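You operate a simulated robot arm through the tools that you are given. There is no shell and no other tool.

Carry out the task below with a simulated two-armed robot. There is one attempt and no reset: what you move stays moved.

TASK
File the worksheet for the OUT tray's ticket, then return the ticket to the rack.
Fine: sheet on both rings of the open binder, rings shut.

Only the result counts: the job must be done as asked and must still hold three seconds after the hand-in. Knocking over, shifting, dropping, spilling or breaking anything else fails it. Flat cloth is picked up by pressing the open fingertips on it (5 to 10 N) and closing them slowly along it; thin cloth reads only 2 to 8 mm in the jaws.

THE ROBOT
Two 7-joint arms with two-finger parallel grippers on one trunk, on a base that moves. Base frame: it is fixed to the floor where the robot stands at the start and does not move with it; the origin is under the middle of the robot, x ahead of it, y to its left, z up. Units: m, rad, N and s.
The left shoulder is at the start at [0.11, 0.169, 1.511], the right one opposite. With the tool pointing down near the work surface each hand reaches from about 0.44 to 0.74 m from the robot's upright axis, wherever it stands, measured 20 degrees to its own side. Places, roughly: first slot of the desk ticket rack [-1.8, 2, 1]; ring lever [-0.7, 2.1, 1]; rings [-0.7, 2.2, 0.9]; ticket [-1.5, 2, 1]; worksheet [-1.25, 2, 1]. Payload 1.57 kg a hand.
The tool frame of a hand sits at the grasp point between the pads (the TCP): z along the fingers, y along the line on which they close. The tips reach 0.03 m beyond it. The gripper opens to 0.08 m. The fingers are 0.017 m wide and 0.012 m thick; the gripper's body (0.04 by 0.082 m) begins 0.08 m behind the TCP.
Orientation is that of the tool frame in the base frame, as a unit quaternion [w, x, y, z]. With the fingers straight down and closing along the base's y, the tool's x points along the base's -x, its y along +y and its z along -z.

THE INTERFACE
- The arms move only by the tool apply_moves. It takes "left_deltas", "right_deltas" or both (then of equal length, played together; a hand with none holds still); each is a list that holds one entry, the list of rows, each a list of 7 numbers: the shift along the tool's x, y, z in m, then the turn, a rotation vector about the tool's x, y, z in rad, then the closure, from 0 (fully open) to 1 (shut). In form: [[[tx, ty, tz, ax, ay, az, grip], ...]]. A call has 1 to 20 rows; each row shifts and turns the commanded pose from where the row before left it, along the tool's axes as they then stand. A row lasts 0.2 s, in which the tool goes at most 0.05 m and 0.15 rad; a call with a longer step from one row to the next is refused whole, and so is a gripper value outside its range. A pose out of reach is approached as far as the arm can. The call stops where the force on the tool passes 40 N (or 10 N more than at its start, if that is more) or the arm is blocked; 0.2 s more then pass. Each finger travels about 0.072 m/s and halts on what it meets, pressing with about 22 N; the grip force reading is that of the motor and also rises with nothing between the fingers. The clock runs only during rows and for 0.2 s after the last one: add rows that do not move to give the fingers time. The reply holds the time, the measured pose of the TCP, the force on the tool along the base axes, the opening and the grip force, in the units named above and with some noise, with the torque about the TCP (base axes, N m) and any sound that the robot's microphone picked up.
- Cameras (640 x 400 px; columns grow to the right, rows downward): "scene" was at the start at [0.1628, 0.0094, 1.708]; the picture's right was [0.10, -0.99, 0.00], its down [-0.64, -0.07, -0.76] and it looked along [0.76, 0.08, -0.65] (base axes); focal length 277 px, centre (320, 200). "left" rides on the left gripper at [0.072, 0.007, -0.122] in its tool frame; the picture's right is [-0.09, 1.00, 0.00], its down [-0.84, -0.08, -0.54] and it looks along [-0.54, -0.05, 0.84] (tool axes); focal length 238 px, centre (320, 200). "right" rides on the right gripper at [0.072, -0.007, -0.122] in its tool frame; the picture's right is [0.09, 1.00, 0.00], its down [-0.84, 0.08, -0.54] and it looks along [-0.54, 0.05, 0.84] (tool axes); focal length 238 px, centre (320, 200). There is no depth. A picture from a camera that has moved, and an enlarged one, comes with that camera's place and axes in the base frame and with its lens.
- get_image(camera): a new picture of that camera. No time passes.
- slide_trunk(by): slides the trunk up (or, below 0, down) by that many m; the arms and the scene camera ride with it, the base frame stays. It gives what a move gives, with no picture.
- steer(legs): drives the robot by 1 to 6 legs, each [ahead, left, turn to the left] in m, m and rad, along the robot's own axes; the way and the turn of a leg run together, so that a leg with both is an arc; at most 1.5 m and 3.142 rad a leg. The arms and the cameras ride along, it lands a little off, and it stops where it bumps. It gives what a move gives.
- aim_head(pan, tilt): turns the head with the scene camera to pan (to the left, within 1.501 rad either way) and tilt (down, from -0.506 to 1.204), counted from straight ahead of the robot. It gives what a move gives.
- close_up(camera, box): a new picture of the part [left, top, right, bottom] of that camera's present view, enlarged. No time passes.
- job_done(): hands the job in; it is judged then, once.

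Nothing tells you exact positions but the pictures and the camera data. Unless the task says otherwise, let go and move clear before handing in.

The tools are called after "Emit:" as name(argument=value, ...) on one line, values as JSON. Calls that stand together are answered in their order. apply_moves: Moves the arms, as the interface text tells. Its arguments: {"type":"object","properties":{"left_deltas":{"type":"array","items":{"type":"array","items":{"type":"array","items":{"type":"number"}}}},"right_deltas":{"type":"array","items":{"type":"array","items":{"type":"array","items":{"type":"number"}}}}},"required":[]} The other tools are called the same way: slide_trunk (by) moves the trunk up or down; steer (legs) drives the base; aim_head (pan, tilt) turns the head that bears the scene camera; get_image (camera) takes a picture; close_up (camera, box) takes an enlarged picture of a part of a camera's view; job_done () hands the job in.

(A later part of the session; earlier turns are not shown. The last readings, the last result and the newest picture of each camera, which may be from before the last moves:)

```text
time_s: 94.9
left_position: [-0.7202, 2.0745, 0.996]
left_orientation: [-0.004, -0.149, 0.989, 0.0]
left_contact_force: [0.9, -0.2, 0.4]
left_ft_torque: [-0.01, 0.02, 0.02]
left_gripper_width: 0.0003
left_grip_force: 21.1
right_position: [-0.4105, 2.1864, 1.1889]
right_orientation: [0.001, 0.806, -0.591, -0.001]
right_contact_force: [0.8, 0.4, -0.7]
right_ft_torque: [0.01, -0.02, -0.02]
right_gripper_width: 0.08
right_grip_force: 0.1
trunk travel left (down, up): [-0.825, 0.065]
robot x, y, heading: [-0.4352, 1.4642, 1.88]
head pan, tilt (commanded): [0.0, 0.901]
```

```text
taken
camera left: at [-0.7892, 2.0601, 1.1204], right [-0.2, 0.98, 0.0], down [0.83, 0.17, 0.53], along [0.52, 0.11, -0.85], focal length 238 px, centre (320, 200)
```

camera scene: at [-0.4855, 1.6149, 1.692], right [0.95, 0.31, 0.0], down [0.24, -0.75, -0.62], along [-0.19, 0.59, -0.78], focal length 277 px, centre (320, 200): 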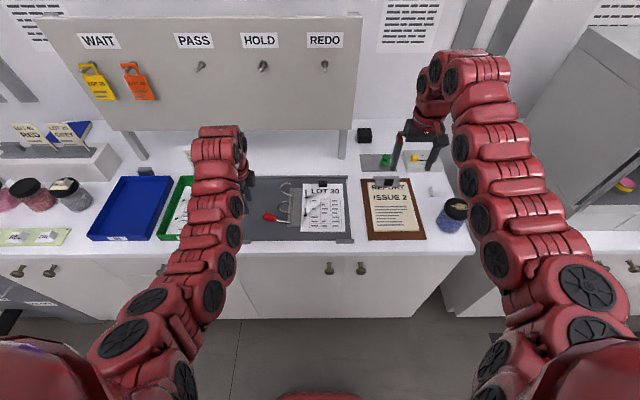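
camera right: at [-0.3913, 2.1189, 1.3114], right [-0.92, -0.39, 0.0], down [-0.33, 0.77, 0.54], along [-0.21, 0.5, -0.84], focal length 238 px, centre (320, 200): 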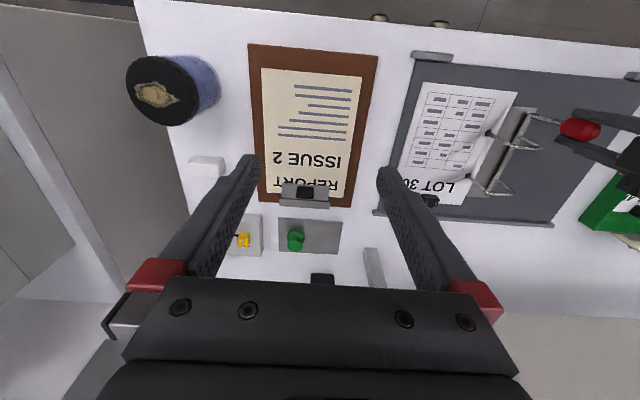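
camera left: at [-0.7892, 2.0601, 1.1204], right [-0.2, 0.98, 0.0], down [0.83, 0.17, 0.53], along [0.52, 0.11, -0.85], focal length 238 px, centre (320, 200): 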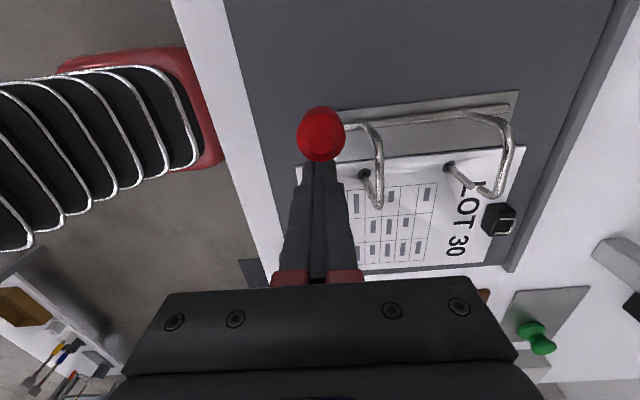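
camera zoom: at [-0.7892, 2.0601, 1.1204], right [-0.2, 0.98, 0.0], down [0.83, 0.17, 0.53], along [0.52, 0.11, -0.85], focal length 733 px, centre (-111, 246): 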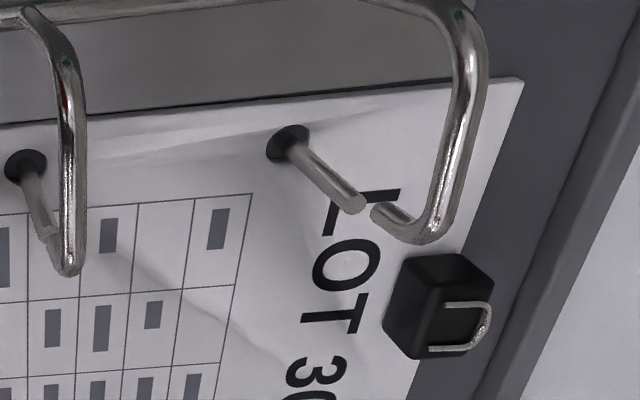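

The fingers slid off the knob, but the lever stays almost closed. I'll go around the front to the knob's left side and push it the rest of the way with closed fingers.

Emit:
apply_moves(left_deltas=[[[0, -0.025, 0, 0, 0, 0, 1], [0, -0.025, 0, 0, 0, 0, 1], [0.026, 0, 0, 0, 0, 0, 1], [0.026, 0, 0, 0, 0, 0, 1], [0.026, 0, 0, 0, 0, 0, 1], [0, 0.025, 0, 0, 0, 0, 1], [0, 0.025, 0, 0, 0, 0, 1], [0, 0, 0, 0, 0, 0, 1]]])

Emit:
get_image(camera="left")

Emit:
close_up(camera="scene", box=[250, 165, 340, 240])

```text
time_s: 96.7
left_position: [-0.8028, 2.049, 0.9978]
left_orientation: [-0.006, -0.153, 0.988, 0.001]
left_contact_force: [0.1, 0.4, 0.0]
left_ft_torque: [-0.02, -0.02, 0.02]
left_gripper_width: 0.0002
left_grip_force: 21.2
right_position: [-0.4156, 2.1877, 1.1896]
right_orientation: [0.0, 0.808, -0.589, 0.0]
right_contact_force: [0.0, -0.4, -0.4]
right_ft_torque: [0.01, 0.0, -0.01]
right_gripper_width: 0.0801
right_grip_force: 0.1
trunk travel left (down, up): [-0.825, 0.065]
robot x, y, heading: [-0.4358, 1.4688, 1.885]
head pan, tilt (commanded): [0.0, 0.901]
```

```text
taken
camera left: at [-0.8708, 2.0347, 1.1213], right [-0.21, 0.98, 0.0], down [0.83, 0.18, 0.53], along [0.52, 0.12, -0.85], focal length 238 px, centre (320, 200)
```

left: 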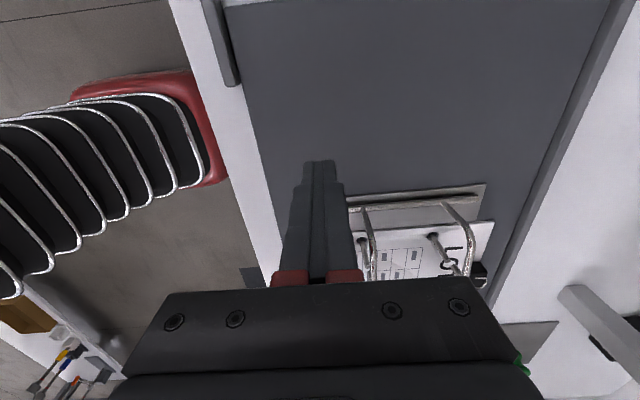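

```text
5.33 times, centred on (295, 202) of scene
camera zoom: at [-0.485, 1.6141, 1.6921], right [0.95, 0.31, 0.0], down [0.24, -0.75, -0.62], along [-0.19, 0.59, -0.78], focal length 1480 px, centre (453, 187)
```

zoom: 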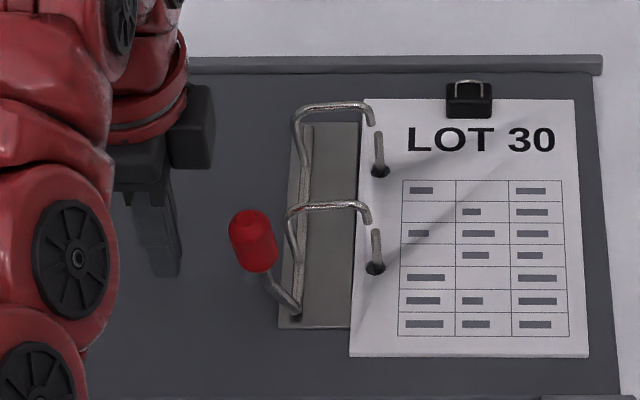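

Emit:
apply_moves(left_deltas=[[[-0.01, 0, 0, 0, 0, 0, 1], [-0.008, 0, 0, 0, 0, 0, 1], [-0.005, 0, 0, 0, 0, 0, 1], [-0.004, 0, 0, 0, 0, 0, 1], [-0.004, 0, 0, 0, 0, 0, 1], [-0.003, 0, 0, 0, 0, 0, 1], [-0.003, 0, 0, 0, 0, 0, 1], [-0.003, 0, 0, 0, 0, 0, 1], [0, 0, 0, 0, 0, 0, 1]]])

Emit:
close_up(camera="scene", box=[250, 165, 340, 240])

Emit:
get_image(camera="left")

```text
time_s: 98.7
left_position: [-0.766, 2.0636, 0.9962]
left_orientation: [-0.006, -0.153, 0.988, 0.001]
left_contact_force: [-3.4, -0.7, -1.7]
left_ft_torque: [0.02, -0.01, 0.03]
left_gripper_width: 0.0
left_grip_force: 21.4
right_position: [-0.4163, 2.1866, 1.1876]
right_orientation: [-0.001, 0.808, -0.59, 0.001]
right_contact_force: [-0.1, 0.1, 0.0]
right_ft_torque: [-0.03, 0.01, -0.04]
right_gripper_width: 0.0804
right_grip_force: 0.1
trunk travel left (down, up): [-0.825, 0.065]
robot x, y, heading: [-0.4375, 1.4663, 1.88]
head pan, tilt (commanded): [0.0, 0.901]
```

```text
5.33 times, centred on (295, 202) of scene
camera zoom: at [-0.4861, 1.615, 1.692], right [0.95, 0.31, 0.0], down [0.24, -0.75, -0.62], along [-0.19, 0.59, -0.78], focal length 1480 px, centre (453, 187)
```

zoom: 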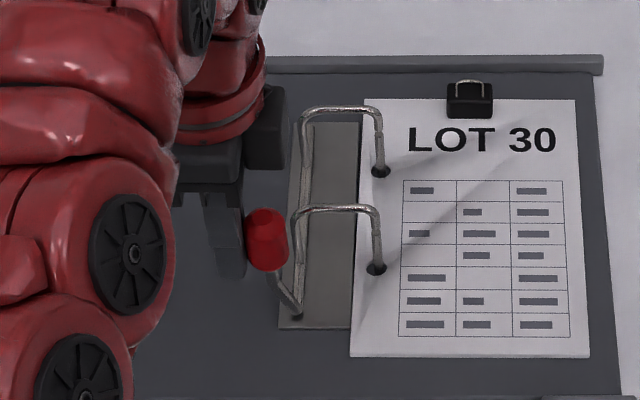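

```text
taken
camera left: at [-0.8342, 2.0479, 1.1194], right [-0.21, 0.98, 0.0], down [0.83, 0.18, 0.53], along [0.52, 0.12, -0.85], focal length 238 px, centre (320, 200)
```

left: 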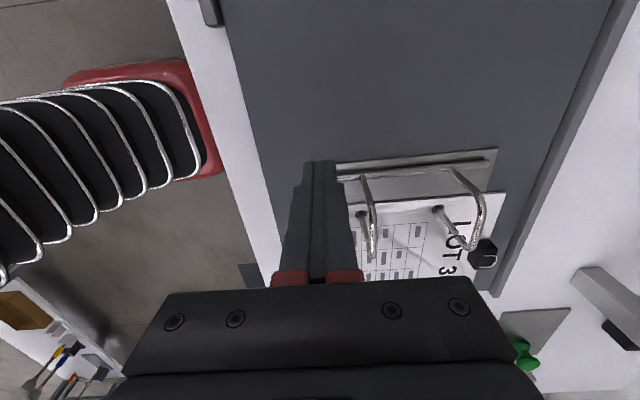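

The rings are nearly shut with only 3 N of force. I push on in 2–3 mm steps until it stops.

Emit:
apply_moves(left_deltas=[[[-0.003, 0, 0, 0, 0, 0, 1], [-0.003, 0, 0, 0, 0, 0, 1], [-0.003, 0, 0, 0, 0, 0, 1], [-0.002, 0, 0, 0, 0, 0, 1], [0, 0, 0, 0, 0, 0, 1]]])

Emit:
close_up(camera="scene", box=[270, 165, 330, 225])

Emit:
close_up(camera="left", box=[320, 130, 520, 280])

```text
time_s: 99.9
left_position: [-0.7643, 2.0622, 0.9978]
left_orientation: [-0.006, -0.155, 0.988, 0.0]
left_contact_force: [-34.7, -13.5, -4.6]
left_ft_torque: [-0.28, 0.06, 0.04]
left_gripper_width: 0.0
left_grip_force: 21.9
right_position: [-0.4222, 2.1853, 1.1902]
right_orientation: [-0.001, 0.808, -0.59, 0.002]
right_contact_force: [0.2, 0.2, 0.1]
right_ft_torque: [0.01, -0.04, 0.0]
right_gripper_width: 0.0801
right_grip_force: 0.1
trunk travel left (down, up): [-0.825, 0.065]
robot x, y, heading: [-0.4387, 1.467, 1.884]
head pan, tilt (commanded): [0.0, 0.901]
```

```text
6.67 times, centred on (300, 195) of scene
camera zoom: at [-0.4933, 1.6126, 1.692], right [0.95, 0.31, 0.0], down [0.24, -0.75, -0.62], along [-0.19, 0.59, -0.78], focal length 1850 px, centre (453, 233)
```

zoom: 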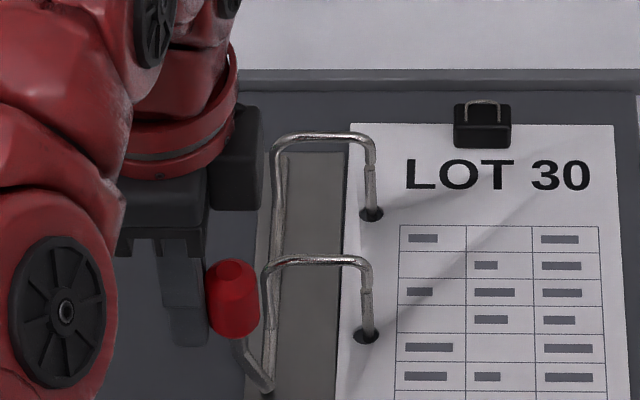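

```text
2.67 times, centred on (420, 205) of left
camera zoom: at [-0.8321, 2.0481, 1.1202], right [-0.22, 0.98, 0.0], down [0.83, 0.18, 0.53], along [0.52, 0.12, -0.85], focal length 636 px, centre (53, 187)
```

zoom: 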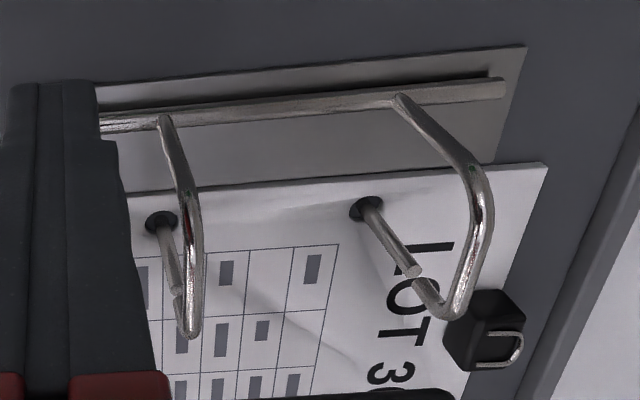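

Pushed against the stop (37 N) with the hook tips on the pins. I back the finger off and check that the rings stay shut.

Emit:
apply_moves(left_deltas=[[[0.005, 0, 0, 0, 0, 0, 1], [0.01, 0, 0, 0, 0, 0, 1], [0.02, 0, 0, 0, 0, 0, 1], [0.02, 0, 0, 0, 0, 0, 1], [0, 0, 0, 0, 0, 0, 1]]])

Emit:
close_up(camera="scene", box=[270, 165, 330, 225])

Emit:
close_up(camera="left", box=[320, 130, 520, 280])

```text
time_s: 101.1
left_position: [-0.8061, 2.0501, 0.9977]
left_orientation: [-0.006, -0.152, 0.988, 0.001]
left_contact_force: [-0.1, -0.1, -0.2]
left_ft_torque: [0.01, 0.0, 0.01]
left_gripper_width: 0.0
left_grip_force: 21.6
right_position: [-0.415, 2.1874, 1.1883]
right_orientation: [0.001, 0.808, -0.59, -0.001]
right_contact_force: [-0.6, -0.5, 0.4]
right_ft_torque: [0.03, 0.0, -0.02]
right_gripper_width: 0.0803
right_grip_force: 0.0
trunk travel left (down, up): [-0.825, 0.065]
robot x, y, heading: [-0.4385, 1.463, 1.884]
head pan, tilt (commanded): [0.0, 0.901]
```

```text
6.67 times, centred on (300, 195) of scene
camera zoom: at [-0.4842, 1.6153, 1.692], right [0.95, 0.31, 0.0], down [0.24, -0.75, -0.62], along [-0.19, 0.59, -0.78], focal length 1850 px, centre (453, 233)
```

zoom: 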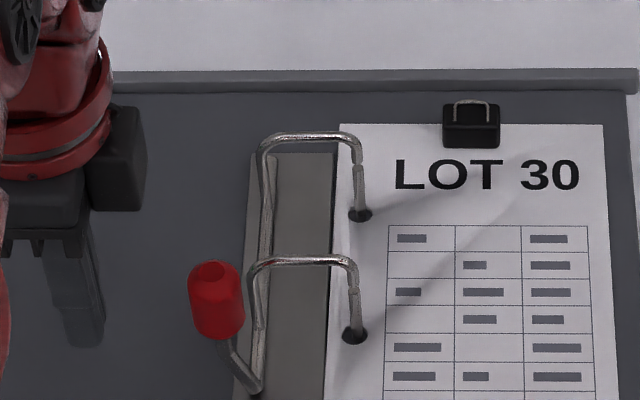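

```text
2.67 times, centred on (420, 205) of left
camera zoom: at [-0.8743, 2.0351, 1.1205], right [-0.21, 0.98, 0.0], down [0.83, 0.18, 0.53], along [0.52, 0.12, -0.85], focal length 636 px, centre (53, 187)
```

zoom: 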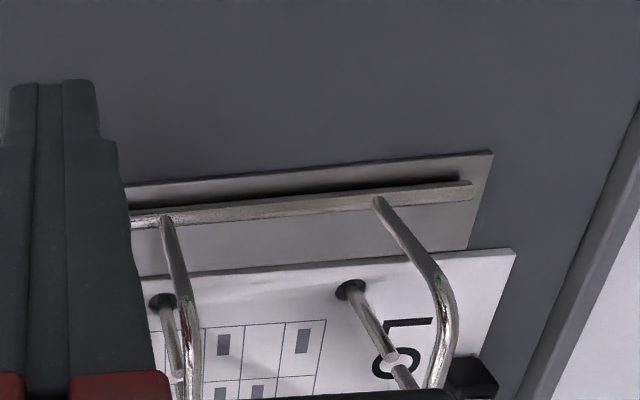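

The lever is back at its original closed angle and the hooks sit on the pins. I raise the hand, turn the wrist back, and look again more closely.

Emit:
apply_moves(left_deltas=[[[0.02, 0, -0.02, 0, 0, 0, 1], [0.01, 0, -0.03, 0, 0, 0, 1], [0, 0, -0.025, 0, 0, 0, 1], [0, 0, 0, 0, 0, -0.13, 1], [0, 0, 0, 0, 0, -0.135, 1], [0, 0, 0, 0, 0, -0.135, 1], [0, 0, 0, 0, 0, -0.135, 1], [0, 0, 0, 0, 0, -0.135, 1], [0, 0, 0, 0, 0, -0.135, 1], [0, 0, 0, 0, 0, -0.135, 1], [0, 0, 0, 0, 0, -0.135, 1], [0, 0, 0, 0, 0, -0.135, 1], [0, 0, 0, 0, 0, -0.135, 1], [0, 0, 0, 0, 0, -0.135, 1], [0, 0, 0, 0, 0, -0.11, 1], [0, 0, 0, 0, 0, 0, 1]]])

Emit:
get_image(camera="left")

Emit:
get_image(camera="scene")

```text
time_s: 104.5
left_position: [-0.8351, 2.0403, 1.0726]
left_orientation: [0.003, 0.813, -0.582, -0.005]
left_contact_force: [-0.4, -0.1, 0.5]
left_ft_torque: [0.04, 0.0, -0.02]
left_gripper_width: 0.0
left_grip_force: 21.4
right_position: [-0.4165, 2.188, 1.1885]
right_orientation: [0.0, 0.807, -0.59, 0.0]
right_contact_force: [0.2, 0.6, -0.2]
right_ft_torque: [0.03, 0.0, 0.01]
right_gripper_width: 0.0801
right_grip_force: 0.0
trunk travel left (down, up): [-0.825, 0.065]
robot x, y, heading: [-0.436, 1.4693, 1.88]
head pan, tilt (commanded): [0.0, 0.901]
```

```text
taken
camera left: at [-0.816, 1.9702, 1.195], right [-0.97, -0.23, 0.01], down [-0.19, 0.82, 0.54], along [-0.13, 0.53, -0.84], focal length 238 px, centre (320, 200)
```

left: 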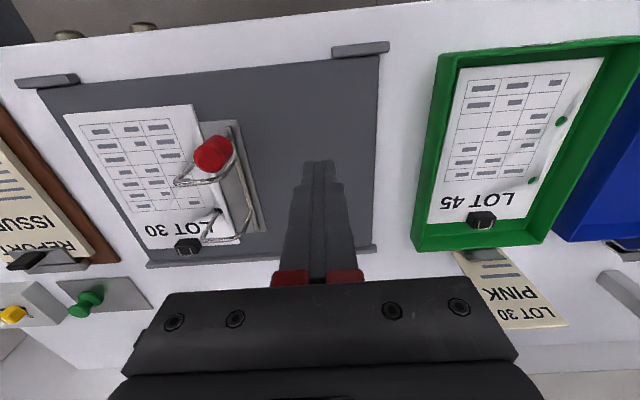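

```text
taken
camera scene: at [-0.4855, 1.6149, 1.692], right [0.95, 0.31, 0.0], down [0.24, -0.75, -0.62], along [-0.19, 0.59, -0.78], focal length 277 px, centre (320, 200)
```

scene: 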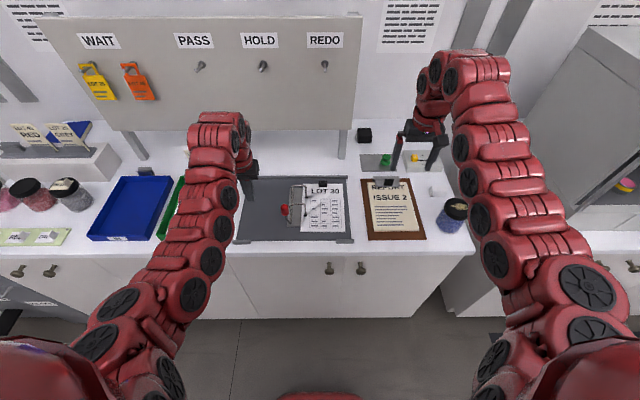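

Emit:
close_up(camera="left", box=[160, 125, 280, 255])

Emit:
close_up(camera="scene", box=[275, 175, 325, 230])

Emit:
close_up(camera="right", box=[380, 60, 560, 220])

```text
3.08 times, centred on (220, 190) of left
camera zoom: at [-0.816, 1.9702, 1.195], right [-0.97, -0.23, 0.01], down [-0.19, 0.82, 0.54], along [-0.13, 0.53, -0.84], focal length 733 px, centre (628, 231)
```

zoom: 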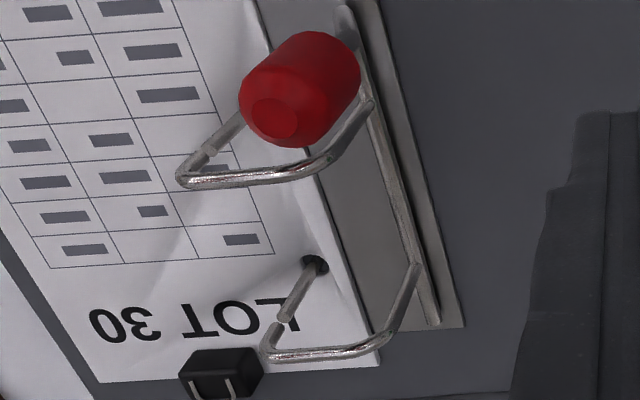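

```text
7.27 times, centred on (300, 202) of scene
camera zoom: at [-0.4855, 1.6149, 1.692], right [0.95, 0.31, 0.0], down [0.24, -0.75, -0.62], along [-0.19, 0.59, -0.78], focal length 2018 px, centre (466, 182)
```

zoom: 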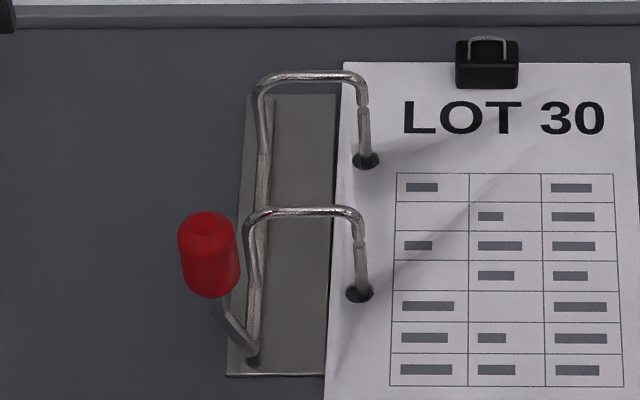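

```text
2.50 times, centred on (470, 140) of right
camera zoom: at [-0.3881, 2.1196, 1.3106], right [-0.92, -0.39, 0.0], down [-0.33, 0.77, 0.54], along [-0.21, 0.5, -0.84], focal length 596 px, centre (-55, 350)
```

zoom: 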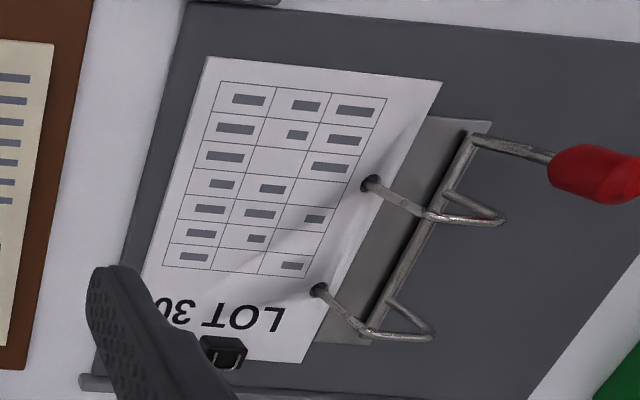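

The lever is at exactly its original shut position and both hooks sit on the pins through the sheet. Now the ticket: I drive left so the left hand's camera can inspect the LOT 30 PINK ticket behind the OUT tray.

Emit:
steer(legs=[[0.0, 0.27, 0.0]])

Emit:
get_image(camera="left")

Emit:
get_image(camera="scene")

```text
time_s: 106.3
left_position: [-1.0844, 1.9617, 1.0728]
left_orientation: [0.003, 0.811, -0.585, -0.005]
left_contact_force: [0.5, 0.4, -0.8]
left_ft_torque: [-0.01, 0.02, 0.01]
left_gripper_width: 0.0
left_grip_force: 21.7
right_position: [-0.666, 2.1058, 1.1877]
right_orientation: [0.001, 0.806, -0.591, -0.001]
right_contact_force: [0.0, -0.3, -0.1]
right_ft_torque: [0.01, 0.05, 0.01]
right_gripper_width: 0.0798
right_grip_force: 0.0
trunk travel left (down, up): [-0.825, 0.065]
robot x, y, heading: [-0.6925, 1.3846, 1.878]
head pan, tilt (commanded): [0.0, 0.901]
```

```text
taken
camera left: at [-1.0662, 1.8907, 1.1952], right [-0.97, -0.23, 0.01], down [-0.18, 0.82, 0.54], along [-0.13, 0.53, -0.84], focal length 238 px, centre (320, 200)
```

left: 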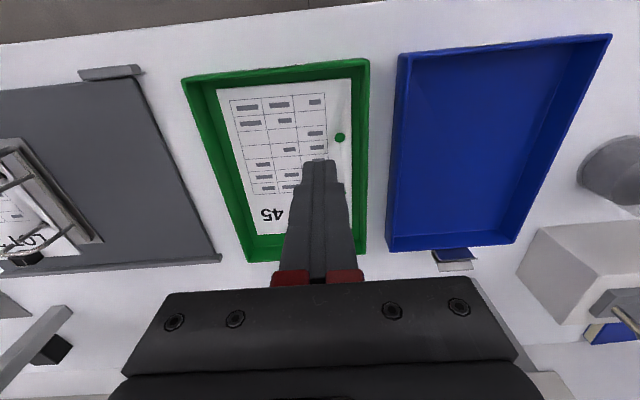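

```text
taken
camera scene: at [-0.7364, 1.5345, 1.692], right [0.95, 0.3, 0.0], down [0.24, -0.75, -0.62], along [-0.19, 0.59, -0.78], focal length 277 px, centre (320, 200)
```

scene: 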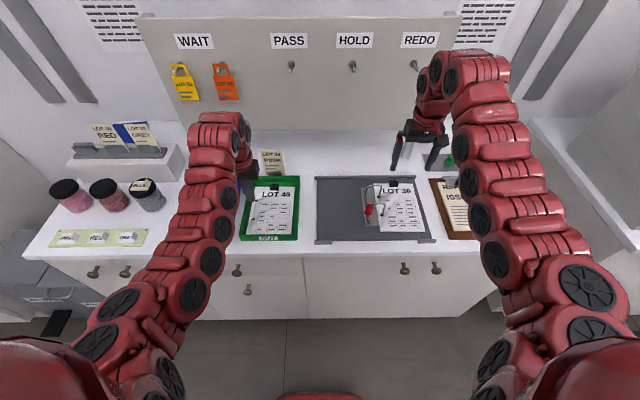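

Emit:
close_up(camera="scene", box=[235, 140, 305, 195])

Emit:
close_up(camera="scene", box=[40, 105, 190, 225])

Emit:
close_up(camera="scene", box=[60, 110, 130, 165])

Emit:
close_up(camera="scene", box=[350, 175, 430, 235])

```text
7.27 times, centred on (270, 168) of scene
camera zoom: at [-0.7364, 1.5345, 1.692], right [0.95, 0.3, 0.0], down [0.24, -0.75, -0.62], along [-0.19, 0.59, -0.78], focal length 2018 px, centre (684, 436)
```

zoom: 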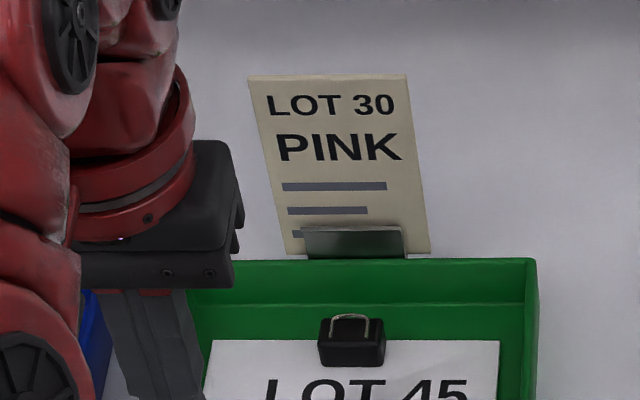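

```text
3.33 times, centred on (115, 165) of scene
camera zoom: at [-0.7364, 1.5345, 1.692], right [0.95, 0.3, 0.0], down [0.24, -0.75, -0.62], along [-0.19, 0.59, -0.78], focal length 925 px, centre (1003, 317)
```

zoom: 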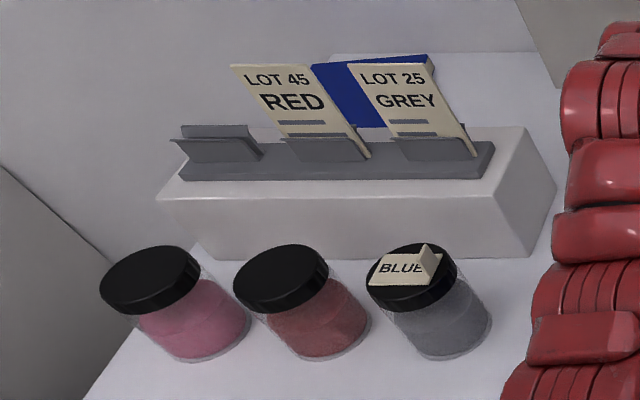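

```text
7.27 times, centred on (95, 138) of scene
camera zoom: at [-0.7364, 1.5345, 1.692], right [0.95, 0.3, 0.0], down [0.24, -0.75, -0.62], along [-0.19, 0.59, -0.78], focal length 2018 px, centre (1956, 654)
```

zoom: 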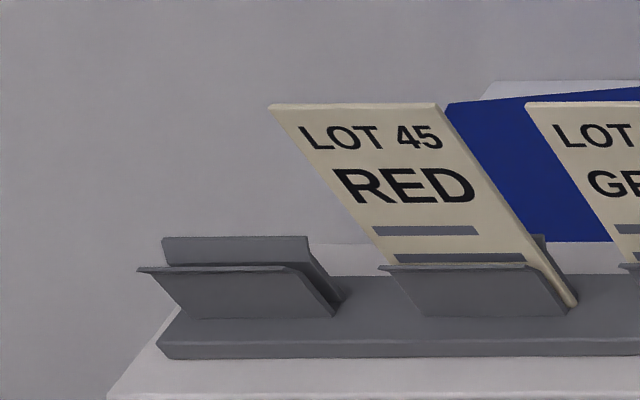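

```text
6.67 times, centred on (390, 205) of scene
camera zoom: at [-0.7364, 1.5345, 1.692], right [0.95, 0.3, 0.0], down [0.24, -0.75, -0.62], along [-0.19, 0.59, -0.78], focal length 1850 px, centre (-147, 167)
```

zoom: 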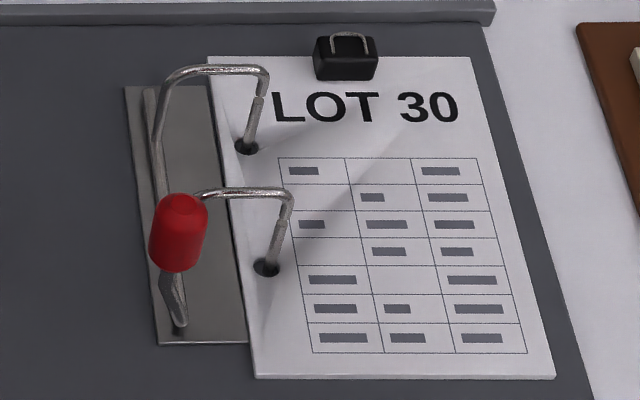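

Rings look properly shut. The ticket's top edge is at about (-1.12, 2.18, 1.044). I'll turn the wrist 90° so the fingers can close front-to-back on it and the camera sees its side profile.

Emit:
apply_moves(left_deltas=[[[0, 0, -0.01, 0, 0, 0.135, 1], [0, 0, -0.01, 0, 0, 0.135, 1], [0, 0, -0.01, 0, 0, 0.135, 1], [0, 0, 0, 0, 0, 0.135, 0.5], [0, 0, 0, 0, 0, 0.135, 0.5], [0, 0, 0, 0, 0, 0.135, 0.5], [0, 0, 0, 0, 0, 0.135, 0.5], [0, 0, 0, 0, 0, 0.135, 0.5], [0, 0, 0, 0, 0, 0.135, 0.5], [0, 0, 0, 0, 0, 0.135, 0.5], [0, 0, 0, 0, 0, 0.135, 0.5], [0, 0, 0, 0, 0, 0.1, 0.5], [0, 0, 0, 0, 0, 0, 0.5]]])

Emit:
steer(legs=[[0.14, 0.03, 0.0]])

Emit:
get_image(camera="left")

Emit:
get_image(camera="scene")

```text
time_s: 109.2
left_position: [-1.0859, 1.9605, 1.102]
left_orientation: [-0.006, -0.153, 0.988, 0.001]
left_contact_force: [-0.6, 0.0, -0.6]
left_ft_torque: [0.02, 0.0, -0.02]
left_gripper_width: 0.0402
left_grip_force: 0.1
right_position: [-0.6667, 2.1069, 1.1897]
right_orientation: [0.0, 0.807, -0.591, 0.0]
right_contact_force: [0.3, -1.1, 0.5]
right_ft_torque: [-0.02, 0.02, 0.03]
right_gripper_width: 0.08
right_grip_force: 0.0
trunk travel left (down, up): [-0.825, 0.065]
robot x, y, heading: [-0.6909, 1.3866, 1.883]
head pan, tilt (commanded): [0.0, 0.901]
```

```text
time_s: 110.5
left_position: [-1.1526, 2.0796, 1.1031]
left_orientation: [-0.006, -0.154, 0.988, 0.001]
left_contact_force: [0.0, -0.5, -0.1]
left_ft_torque: [0.03, 0.02, 0.0]
left_gripper_width: 0.0402
left_grip_force: 0.1
right_position: [-0.733, 2.2259, 1.1883]
right_orientation: [-0.001, 0.806, -0.592, -0.001]
right_contact_force: [0.4, 0.6, 0.1]
right_ft_torque: [0.03, 0.0, -0.01]
right_gripper_width: 0.08
right_grip_force: 0.0
trunk travel left (down, up): [-0.825, 0.065]
robot x, y, heading: [-0.7564, 1.5063, 1.877]
head pan, tilt (commanded): [0.0, 0.901]
```

```text
taken
camera left: at [-1.2215, 2.0645, 1.227], right [-0.21, 0.98, 0.0], down [0.83, 0.18, 0.53], along [0.52, 0.12, -0.85], focal length 238 px, centre (320, 200)
```

left: 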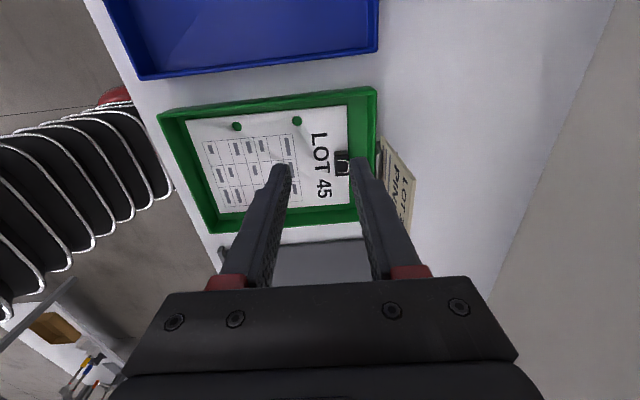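

```text
taken
camera scene: at [-0.8055, 1.6524, 1.6923], right [0.95, 0.3, 0.0], down [0.24, -0.75, -0.62], along [-0.19, 0.59, -0.78], focal length 277 px, centre (320, 200)
```

scene: 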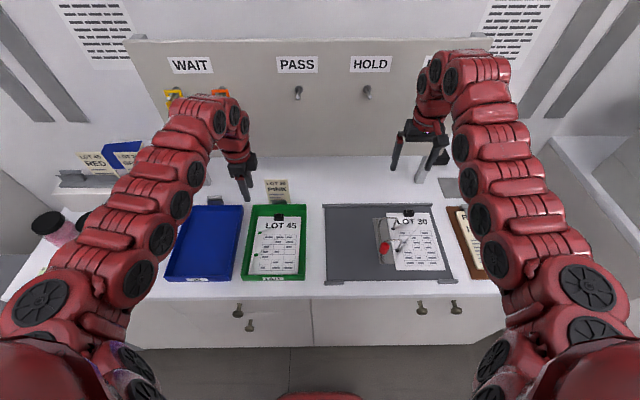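

Emit:
close_up(camera="left", box=[330, 110, 450, 250])

Emit:
close_up(camera="scene", box=[245, 165, 315, 225])

```text
2.86 times, centred on (390, 180) of left
camera zoom: at [-1.2215, 2.0645, 1.227], right [-0.21, 0.98, 0.0], down [0.83, 0.18, 0.53], along [0.52, 0.12, -0.85], focal length 681 px, centre (120, 257)
```

zoom: 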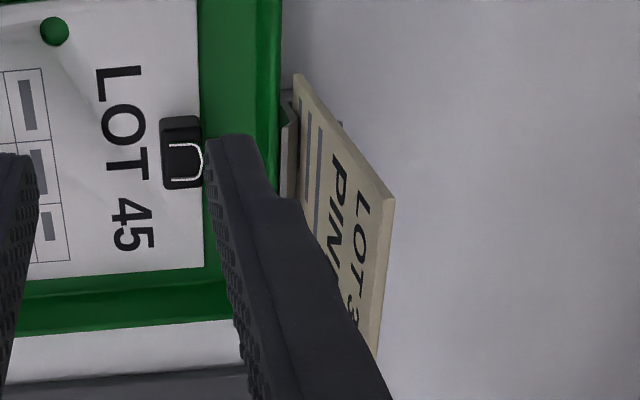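

```text
6.67 times, centred on (280, 195) of scene
camera zoom: at [-0.8055, 1.6524, 1.6923], right [0.95, 0.3, 0.0], down [0.24, -0.75, -0.62], along [-0.19, 0.59, -0.78], focal length 1850 px, centre (587, 233)
```

zoom: 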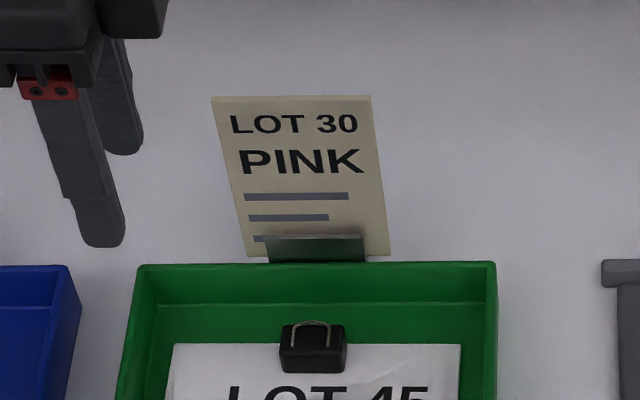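

The ticket stands vertical, about 74 mm wide, top edge mid at about (-1.115, 2.172, 1.051). I move the base slightly closer so the hand gets over it.

Emit:
steer(legs=[[0.045, -0.04, 0.0]])

Emit:
get_image(camera="left")

Emit:
close_up(camera="left", box=[280, 100, 420, 260])

```text
time_s: 111.5
left_position: [-1.134, 2.1313, 1.1034]
left_orientation: [-0.004, -0.154, 0.988, 0.003]
left_contact_force: [0.4, 0.3, 0.3]
left_ft_torque: [0.05, 0.0, -0.02]
left_gripper_width: 0.04
left_grip_force: 0.1
right_position: [-0.7142, 2.2768, 1.1909]
right_orientation: [-0.002, 0.807, -0.59, -0.001]
right_contact_force: [0.3, 0.3, 0.7]
right_ft_torque: [0.07, -0.01, -0.01]
right_gripper_width: 0.0797
right_grip_force: 0.0
trunk travel left (down, up): [-0.825, 0.065]
robot x, y, heading: [-0.7348, 1.5598, 1.881]
head pan, tilt (commanded): [0.0, 0.901]
```

```text
taken
camera left: at [-1.2018, 2.1154, 1.2273], right [-0.22, 0.98, 0.01], down [0.83, 0.18, 0.54], along [0.52, 0.12, -0.84], focal length 238 px, centre (320, 200)
```

left: 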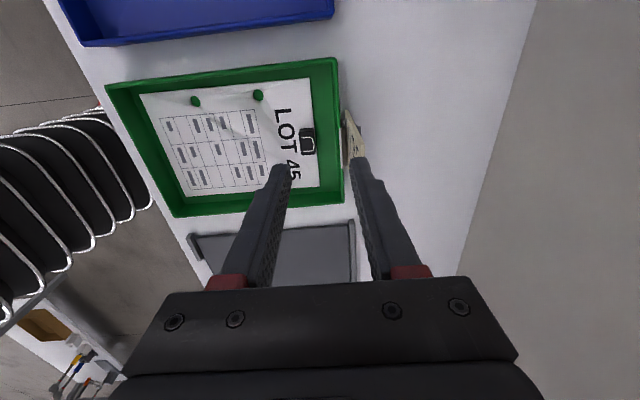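

```text
2.50 times, centred on (350, 180) of left
camera zoom: at [-1.2018, 2.1154, 1.2273], right [-0.22, 0.98, 0.01], down [0.83, 0.18, 0.54], along [0.52, 0.12, -0.84], focal length 596 px, centre (245, 250)
```

zoom: 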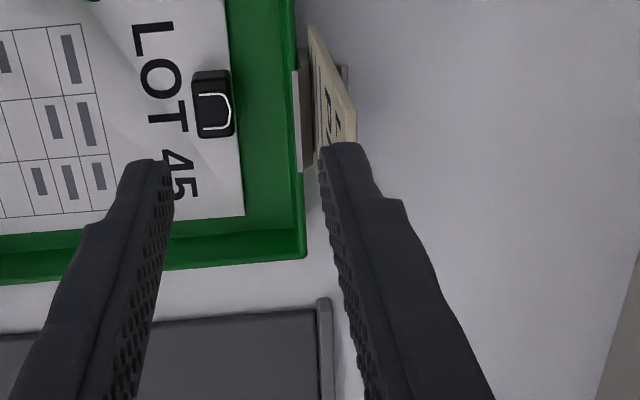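

Emit:
apply_moves(left_deltas=[[[0, 0.016, 0, 0, 0, 0, 0.5], [0, 0.017, 0, 0, 0, 0, 0.5], [0, 0, 0, 0, 0, 0, 0.3], [0, 0, 0, 0, 0, 0, 0.3]]])

Emit:
get_image(camera="left")

Emit:
close_up(camera="left", box=[260, 90, 400, 250])

```text
time_s: 112.5
left_position: [-1.1432, 2.1646, 1.1038]
left_orientation: [-0.005, -0.155, 0.988, 0.001]
left_contact_force: [-0.9, -0.2, -0.6]
left_ft_torque: [0.01, 0.01, -0.01]
left_gripper_width: 0.0561
left_grip_force: 0.2
right_position: [-0.7131, 2.2806, 1.1878]
right_orientation: [-0.001, 0.807, -0.591, -0.001]
right_contact_force: [0.0, 0.6, -0.6]
right_ft_torque: [0.03, 0.0, -0.01]
right_gripper_width: 0.08
right_grip_force: 0.0
trunk travel left (down, up): [-0.825, 0.065]
robot x, y, heading: [-0.7356, 1.5614, 1.878]
head pan, tilt (commanded): [0.0, 0.901]
```

```text
taken
camera left: at [-1.2113, 2.1495, 1.2268], right [-0.22, 0.98, 0.0], down [0.83, 0.18, 0.53], along [0.52, 0.12, -0.85], focal length 238 px, centre (320, 200)
```

left: 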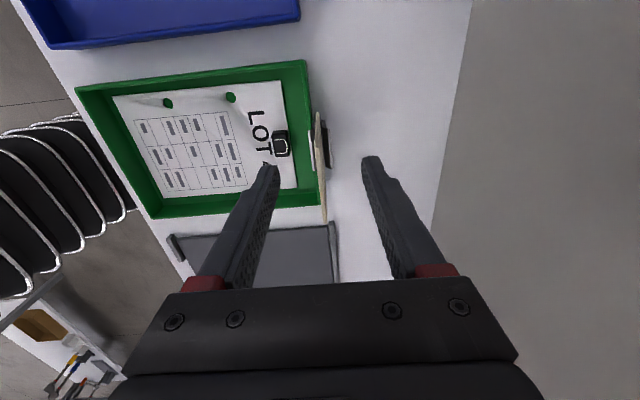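

```text
2.50 times, centred on (330, 170) of left
camera zoom: at [-1.2113, 2.1495, 1.2268], right [-0.22, 0.98, 0.0], down [0.83, 0.18, 0.53], along [0.52, 0.12, -0.85], focal length 596 px, centre (295, 275)
```

zoom: 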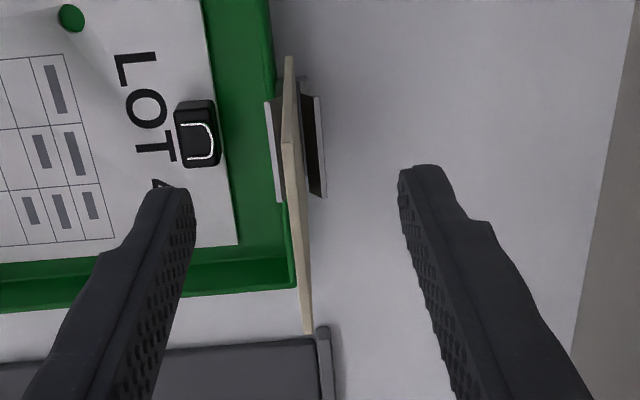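

The ticket is edge-on, centred between the fingers and parallel to them. I move to its middle and lower so the fingers straddle it.

Emit:
apply_moves(left_deltas=[[[-0.0145, 0, 0, 0, 0, 0, 0.3], [-0.0145, 0, 0, 0, 0, 0, 0.3], [0, 0, 0.02, 0, 0, 0, 0.3], [0, 0, 0.02, 0, 0, 0, 0.3], [0, 0, 0.02, 0, 0, 0, 0.3], [0, 0, 0.018, 0, 0, 0, 0.3], [0, 0, 0, 0, 0, 0, 0.3]]])

Emit:
get_image(camera="left")

Emit:
close_up(camera="scene", box=[220, 140, 320, 230])

```text
time_s: 114.0
left_position: [-1.1165, 2.1763, 1.0244]
left_orientation: [-0.005, -0.153, 0.988, 0.002]
left_contact_force: [0.8, -0.2, -0.2]
left_ft_torque: [0.04, 0.0, -0.02]
left_gripper_width: 0.0561
left_grip_force: 0.0
right_position: [-0.7132, 2.2805, 1.188]
right_orientation: [0.0, 0.807, -0.591, 0.0]
right_contact_force: [-0.1, 0.3, 0.3]
right_ft_torque: [-0.01, -0.04, 0.01]
right_gripper_width: 0.0798
right_grip_force: 0.1
trunk travel left (down, up): [-0.825, 0.065]
robot x, y, heading: [-0.736, 1.5581, 1.885]
head pan, tilt (commanded): [0.0, 0.901]
```

```text
taken
camera left: at [-1.1834, 2.1604, 1.1471], right [-0.22, 0.98, 0.0], down [0.83, 0.18, 0.53], along [0.52, 0.12, -0.85], focal length 238 px, centre (320, 200)
```

left: 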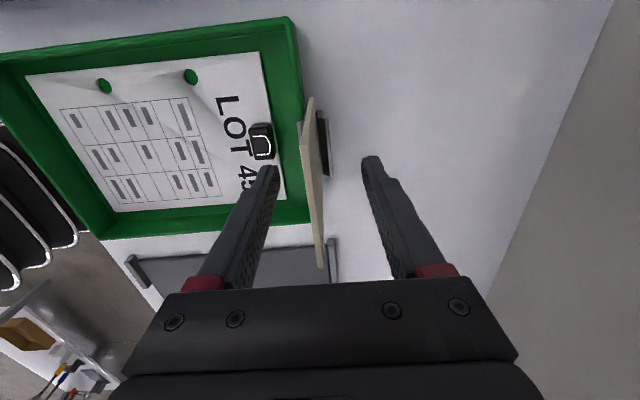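

```text
4.44 times, centred on (270, 185) of scene
camera zoom: at [-0.7834, 1.7088, 1.6921], right [0.95, 0.3, 0.0], down [0.24, -0.75, -0.62], along [-0.19, 0.59, -0.78], focal length 1233 px, centre (542, 267)
```

zoom: 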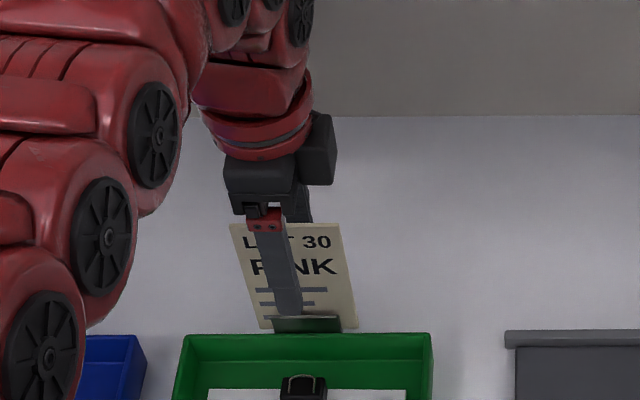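

The fingers straddle the ticket; I shift 3 mm back to centre it and close gently.

Emit:
apply_moves(left_deltas=[[[0, -0.003, 0, 0, 0, 0, 0.3], [0, 0, 0, 0, 0, 0, 0.5], [0, 0, 0, 0, 0, 0, 0.7], [0, 0, 0, 0, 0, 0, 0.8], [0, 0, 0, 0, 0, 0, 0.88]]])

Emit:
get_image(camera="left")

```text
time_s: 115.2
left_position: [-1.1142, 2.1724, 1.023]
left_orientation: [-0.006, -0.155, 0.988, 0.0]
left_contact_force: [0.4, 0.1, -0.6]
left_ft_torque: [-0.01, -0.01, 0.0]
left_gripper_width: 0.0095
left_grip_force: 0.1
right_position: [-0.7133, 2.2809, 1.1872]
right_orientation: [0.0, 0.807, -0.591, 0.0]
right_contact_force: [0.3, -0.2, -0.4]
right_ft_torque: [0.01, -0.01, 0.0]
right_gripper_width: 0.0798
right_grip_force: 0.2
trunk travel left (down, up): [-0.825, 0.065]
robot x, y, heading: [-0.736, 1.557, 1.88]
head pan, tilt (commanded): [0.0, 0.901]
```

```text
taken
camera left: at [-1.1823, 2.157, 1.147], right [-0.22, 0.98, 0.0], down [0.83, 0.18, 0.53], along [0.52, 0.12, -0.85], focal length 238 px, centre (320, 200)
```

left: 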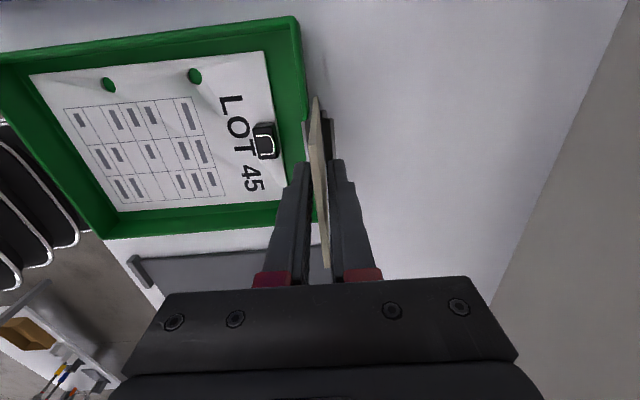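

Emit:
apply_moves(left_deltas=[[[0, 0, 0, 0, 0, 0, 0.93], [0, 0, 0, 0, 0, 0, 0.96], [0, 0, 0, 0, 0, 0, 1], [0, 0, 0, 0, 0, 0, 1], [0, 0, 0, 0, 0, 0, 1]]])

Emit:
get_image(camera="left")

```text
time_s: 116.5
left_position: [-1.1141, 2.1721, 1.0242]
left_orientation: [-0.005, -0.155, 0.988, 0.0]
left_contact_force: [-0.1, 1.4, 0.4]
left_ft_torque: [-0.06, -0.03, 0.11]
left_gripper_width: 0.0028
left_grip_force: 22.1
right_position: [-0.7132, 2.2807, 1.1882]
right_orientation: [0.0, 0.807, -0.59, 0.0]
right_contact_force: [0.2, -0.3, -0.3]
right_ft_torque: [0.02, 0.04, -0.04]
right_gripper_width: 0.0801
right_grip_force: 0.1
trunk travel left (down, up): [-0.825, 0.065]
robot x, y, heading: [-0.7327, 1.5622, 1.88]
head pan, tilt (commanded): [0.0, 0.901]
```

```text
taken
camera left: at [-1.1824, 2.1572, 1.147], right [-0.22, 0.98, 0.0], down [0.83, 0.18, 0.53], along [0.52, 0.12, -0.85], focal length 238 px, centre (320, 200)
```

left: 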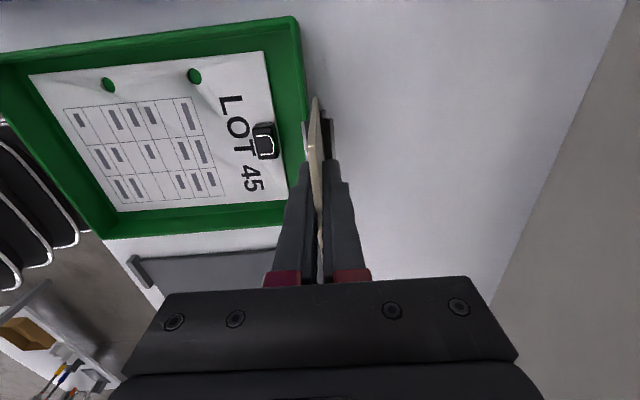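

Gripped at 2.8 mm thickness. I lift it straight out of the holder.

Emit:
apply_moves(left_deltas=[[[0, 0, -0.01, 0, 0, 0, 1], [0, 0, -0.015, 0, 0, 0, 1], [0, 0, -0.02, 0, 0, 0, 1], [0, 0, -0.02, 0, 0, 0, 1], [0, 0, -0.025, 0, 0, 0, 1], [0, 0, -0.025, 0, 0, 0, 1], [0, 0, -0.025, 0, 0, 0, 1], [0, 0, 0, 0, 0, 0, 1]]])

Emit:
get_image(camera="left")

Emit:
get_image(camera="scene")

```text
time_s: 118.2
left_position: [-1.1118, 2.1726, 1.1649]
left_orientation: [-0.005, -0.155, 0.988, 0.0]
left_contact_force: [-0.4, 0.7, -0.6]
left_ft_torque: [0.01, 0.0, -0.02]
left_gripper_width: 0.003
left_grip_force: 22.3
right_position: [-0.7142, 2.282, 1.188]
right_orientation: [0.0, 0.807, -0.59, 0.0]
right_contact_force: [-0.4, 0.7, 0.2]
right_ft_torque: [0.01, 0.01, -0.02]
right_gripper_width: 0.0798
right_grip_force: 0.0
trunk travel left (down, up): [-0.825, 0.065]
robot x, y, heading: [-0.7336, 1.5614, 1.878]
head pan, tilt (commanded): [0.0, 0.901]
```

```text
taken
camera left: at [-1.1808, 2.1573, 1.2882], right [-0.22, 0.98, 0.0], down [0.83, 0.18, 0.53], along [0.52, 0.12, -0.85], focal length 238 px, centre (320, 200)
```

left: 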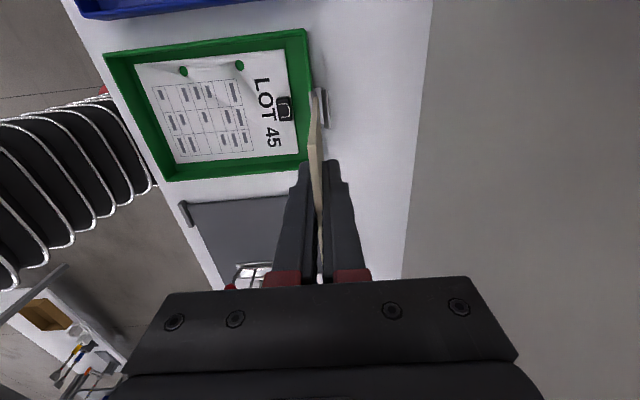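

```text
taken
camera scene: at [-0.7836, 1.7093, 1.692], right [0.95, 0.31, 0.0], down [0.24, -0.75, -0.62], along [-0.19, 0.59, -0.78], focal length 277 px, centre (320, 200)
```

scene: 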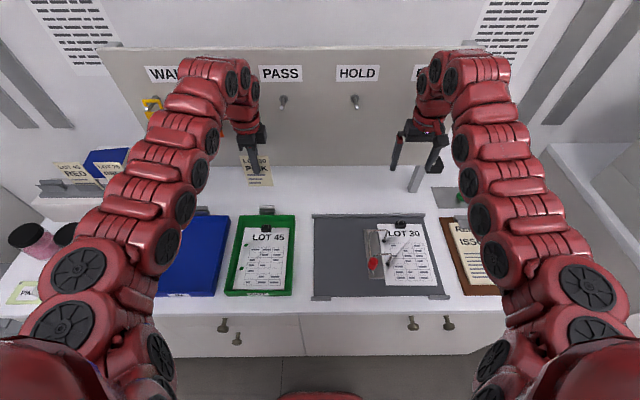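

Ticket is out. I lift a bit more, back away from the board, and drive left toward the rack with its empty first slot (about (-1.757, 2.0), lip near z 1.05).

Emit:
apply_moves(left_deltas=[[[0, 0, -0.018, 0, 0, 0, 1], [0, 0, -0.018, 0, 0, 0, 1], [0, 0, 0, 0, 0, 0, 1]]])

Emit:
steer(legs=[[-0.16, 0, 0], [0, 0.63, 0]])

Emit:
get_image(camera="left")

Emit:
get_image(camera="scene")

```text
time_s: 119.0
left_position: [-1.1115, 2.1718, 1.2]
left_orientation: [-0.004, -0.155, 0.988, 0.001]
left_contact_force: [-0.3, -0.2, 0.2]
left_ft_torque: [0.01, 0.01, 0.02]
left_gripper_width: 0.0027
left_grip_force: 22.3
right_position: [-0.7139, 2.2818, 1.1876]
right_orientation: [-0.001, 0.807, -0.591, 0.0]
right_contact_force: [0.0, -0.6, -0.8]
right_ft_torque: [0.02, -0.02, 0.01]
right_gripper_width: 0.08
right_grip_force: 0.1
trunk travel left (down, up): [-0.825, 0.065]
robot x, y, heading: [-0.7334, 1.5624, 1.879]
head pan, tilt (commanded): [0.0, 0.901]
```

```text
time_s: 123.7
left_position: [-1.6752, 1.8216, 1.1997]
left_orientation: [-0.006, -0.156, 0.988, 0.001]
left_contact_force: [-0.5, 0.6, -0.2]
left_ft_torque: [-0.02, 0.03, 0.02]
left_gripper_width: 0.0029
left_grip_force: 21.9
right_position: [-1.2767, 1.932, 1.1876]
right_orientation: [0.001, 0.807, -0.591, -0.001]
right_contact_force: [0.7, 0.3, -0.9]
right_ft_torque: [0.02, 0.01, 0.0]
right_gripper_width: 0.0801
right_grip_force: 0.0
trunk travel left (down, up): [-0.825, 0.065]
robot x, y, heading: [-1.2957, 1.2082, 1.88]
head pan, tilt (commanded): [0.0, 0.901]
```

```text
taken
camera left: at [-1.7427, 1.8058, 1.3233], right [-0.22, 0.98, 0.0], down [0.83, 0.18, 0.53], along [0.52, 0.12, -0.85], focal length 238 px, centre (320, 200)
```

left: 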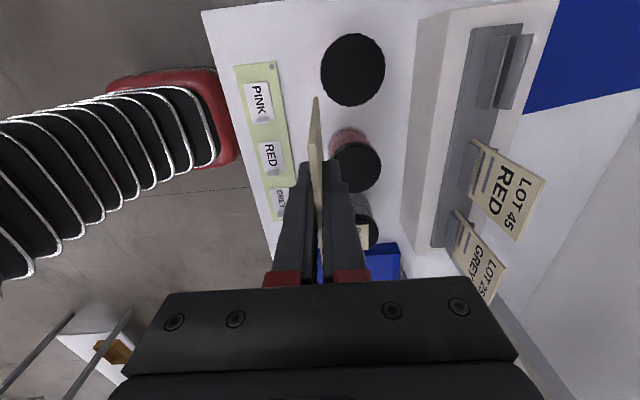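

```text
taken
camera scene: at [-1.3454, 1.3586, 1.692], right [0.95, 0.31, 0.0], down [0.24, -0.75, -0.62], along [-0.19, 0.59, -0.78], focal length 277 px, centre (320, 200)
```

scene: 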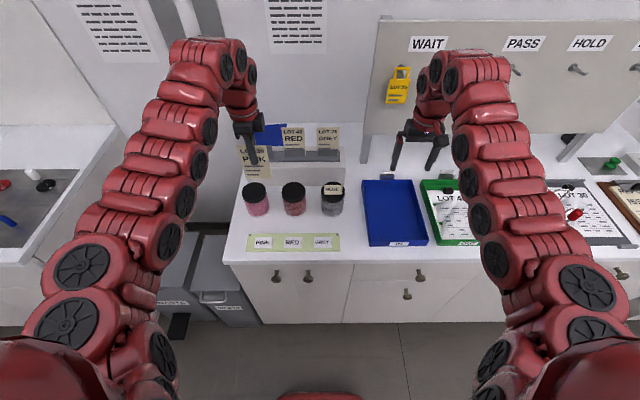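

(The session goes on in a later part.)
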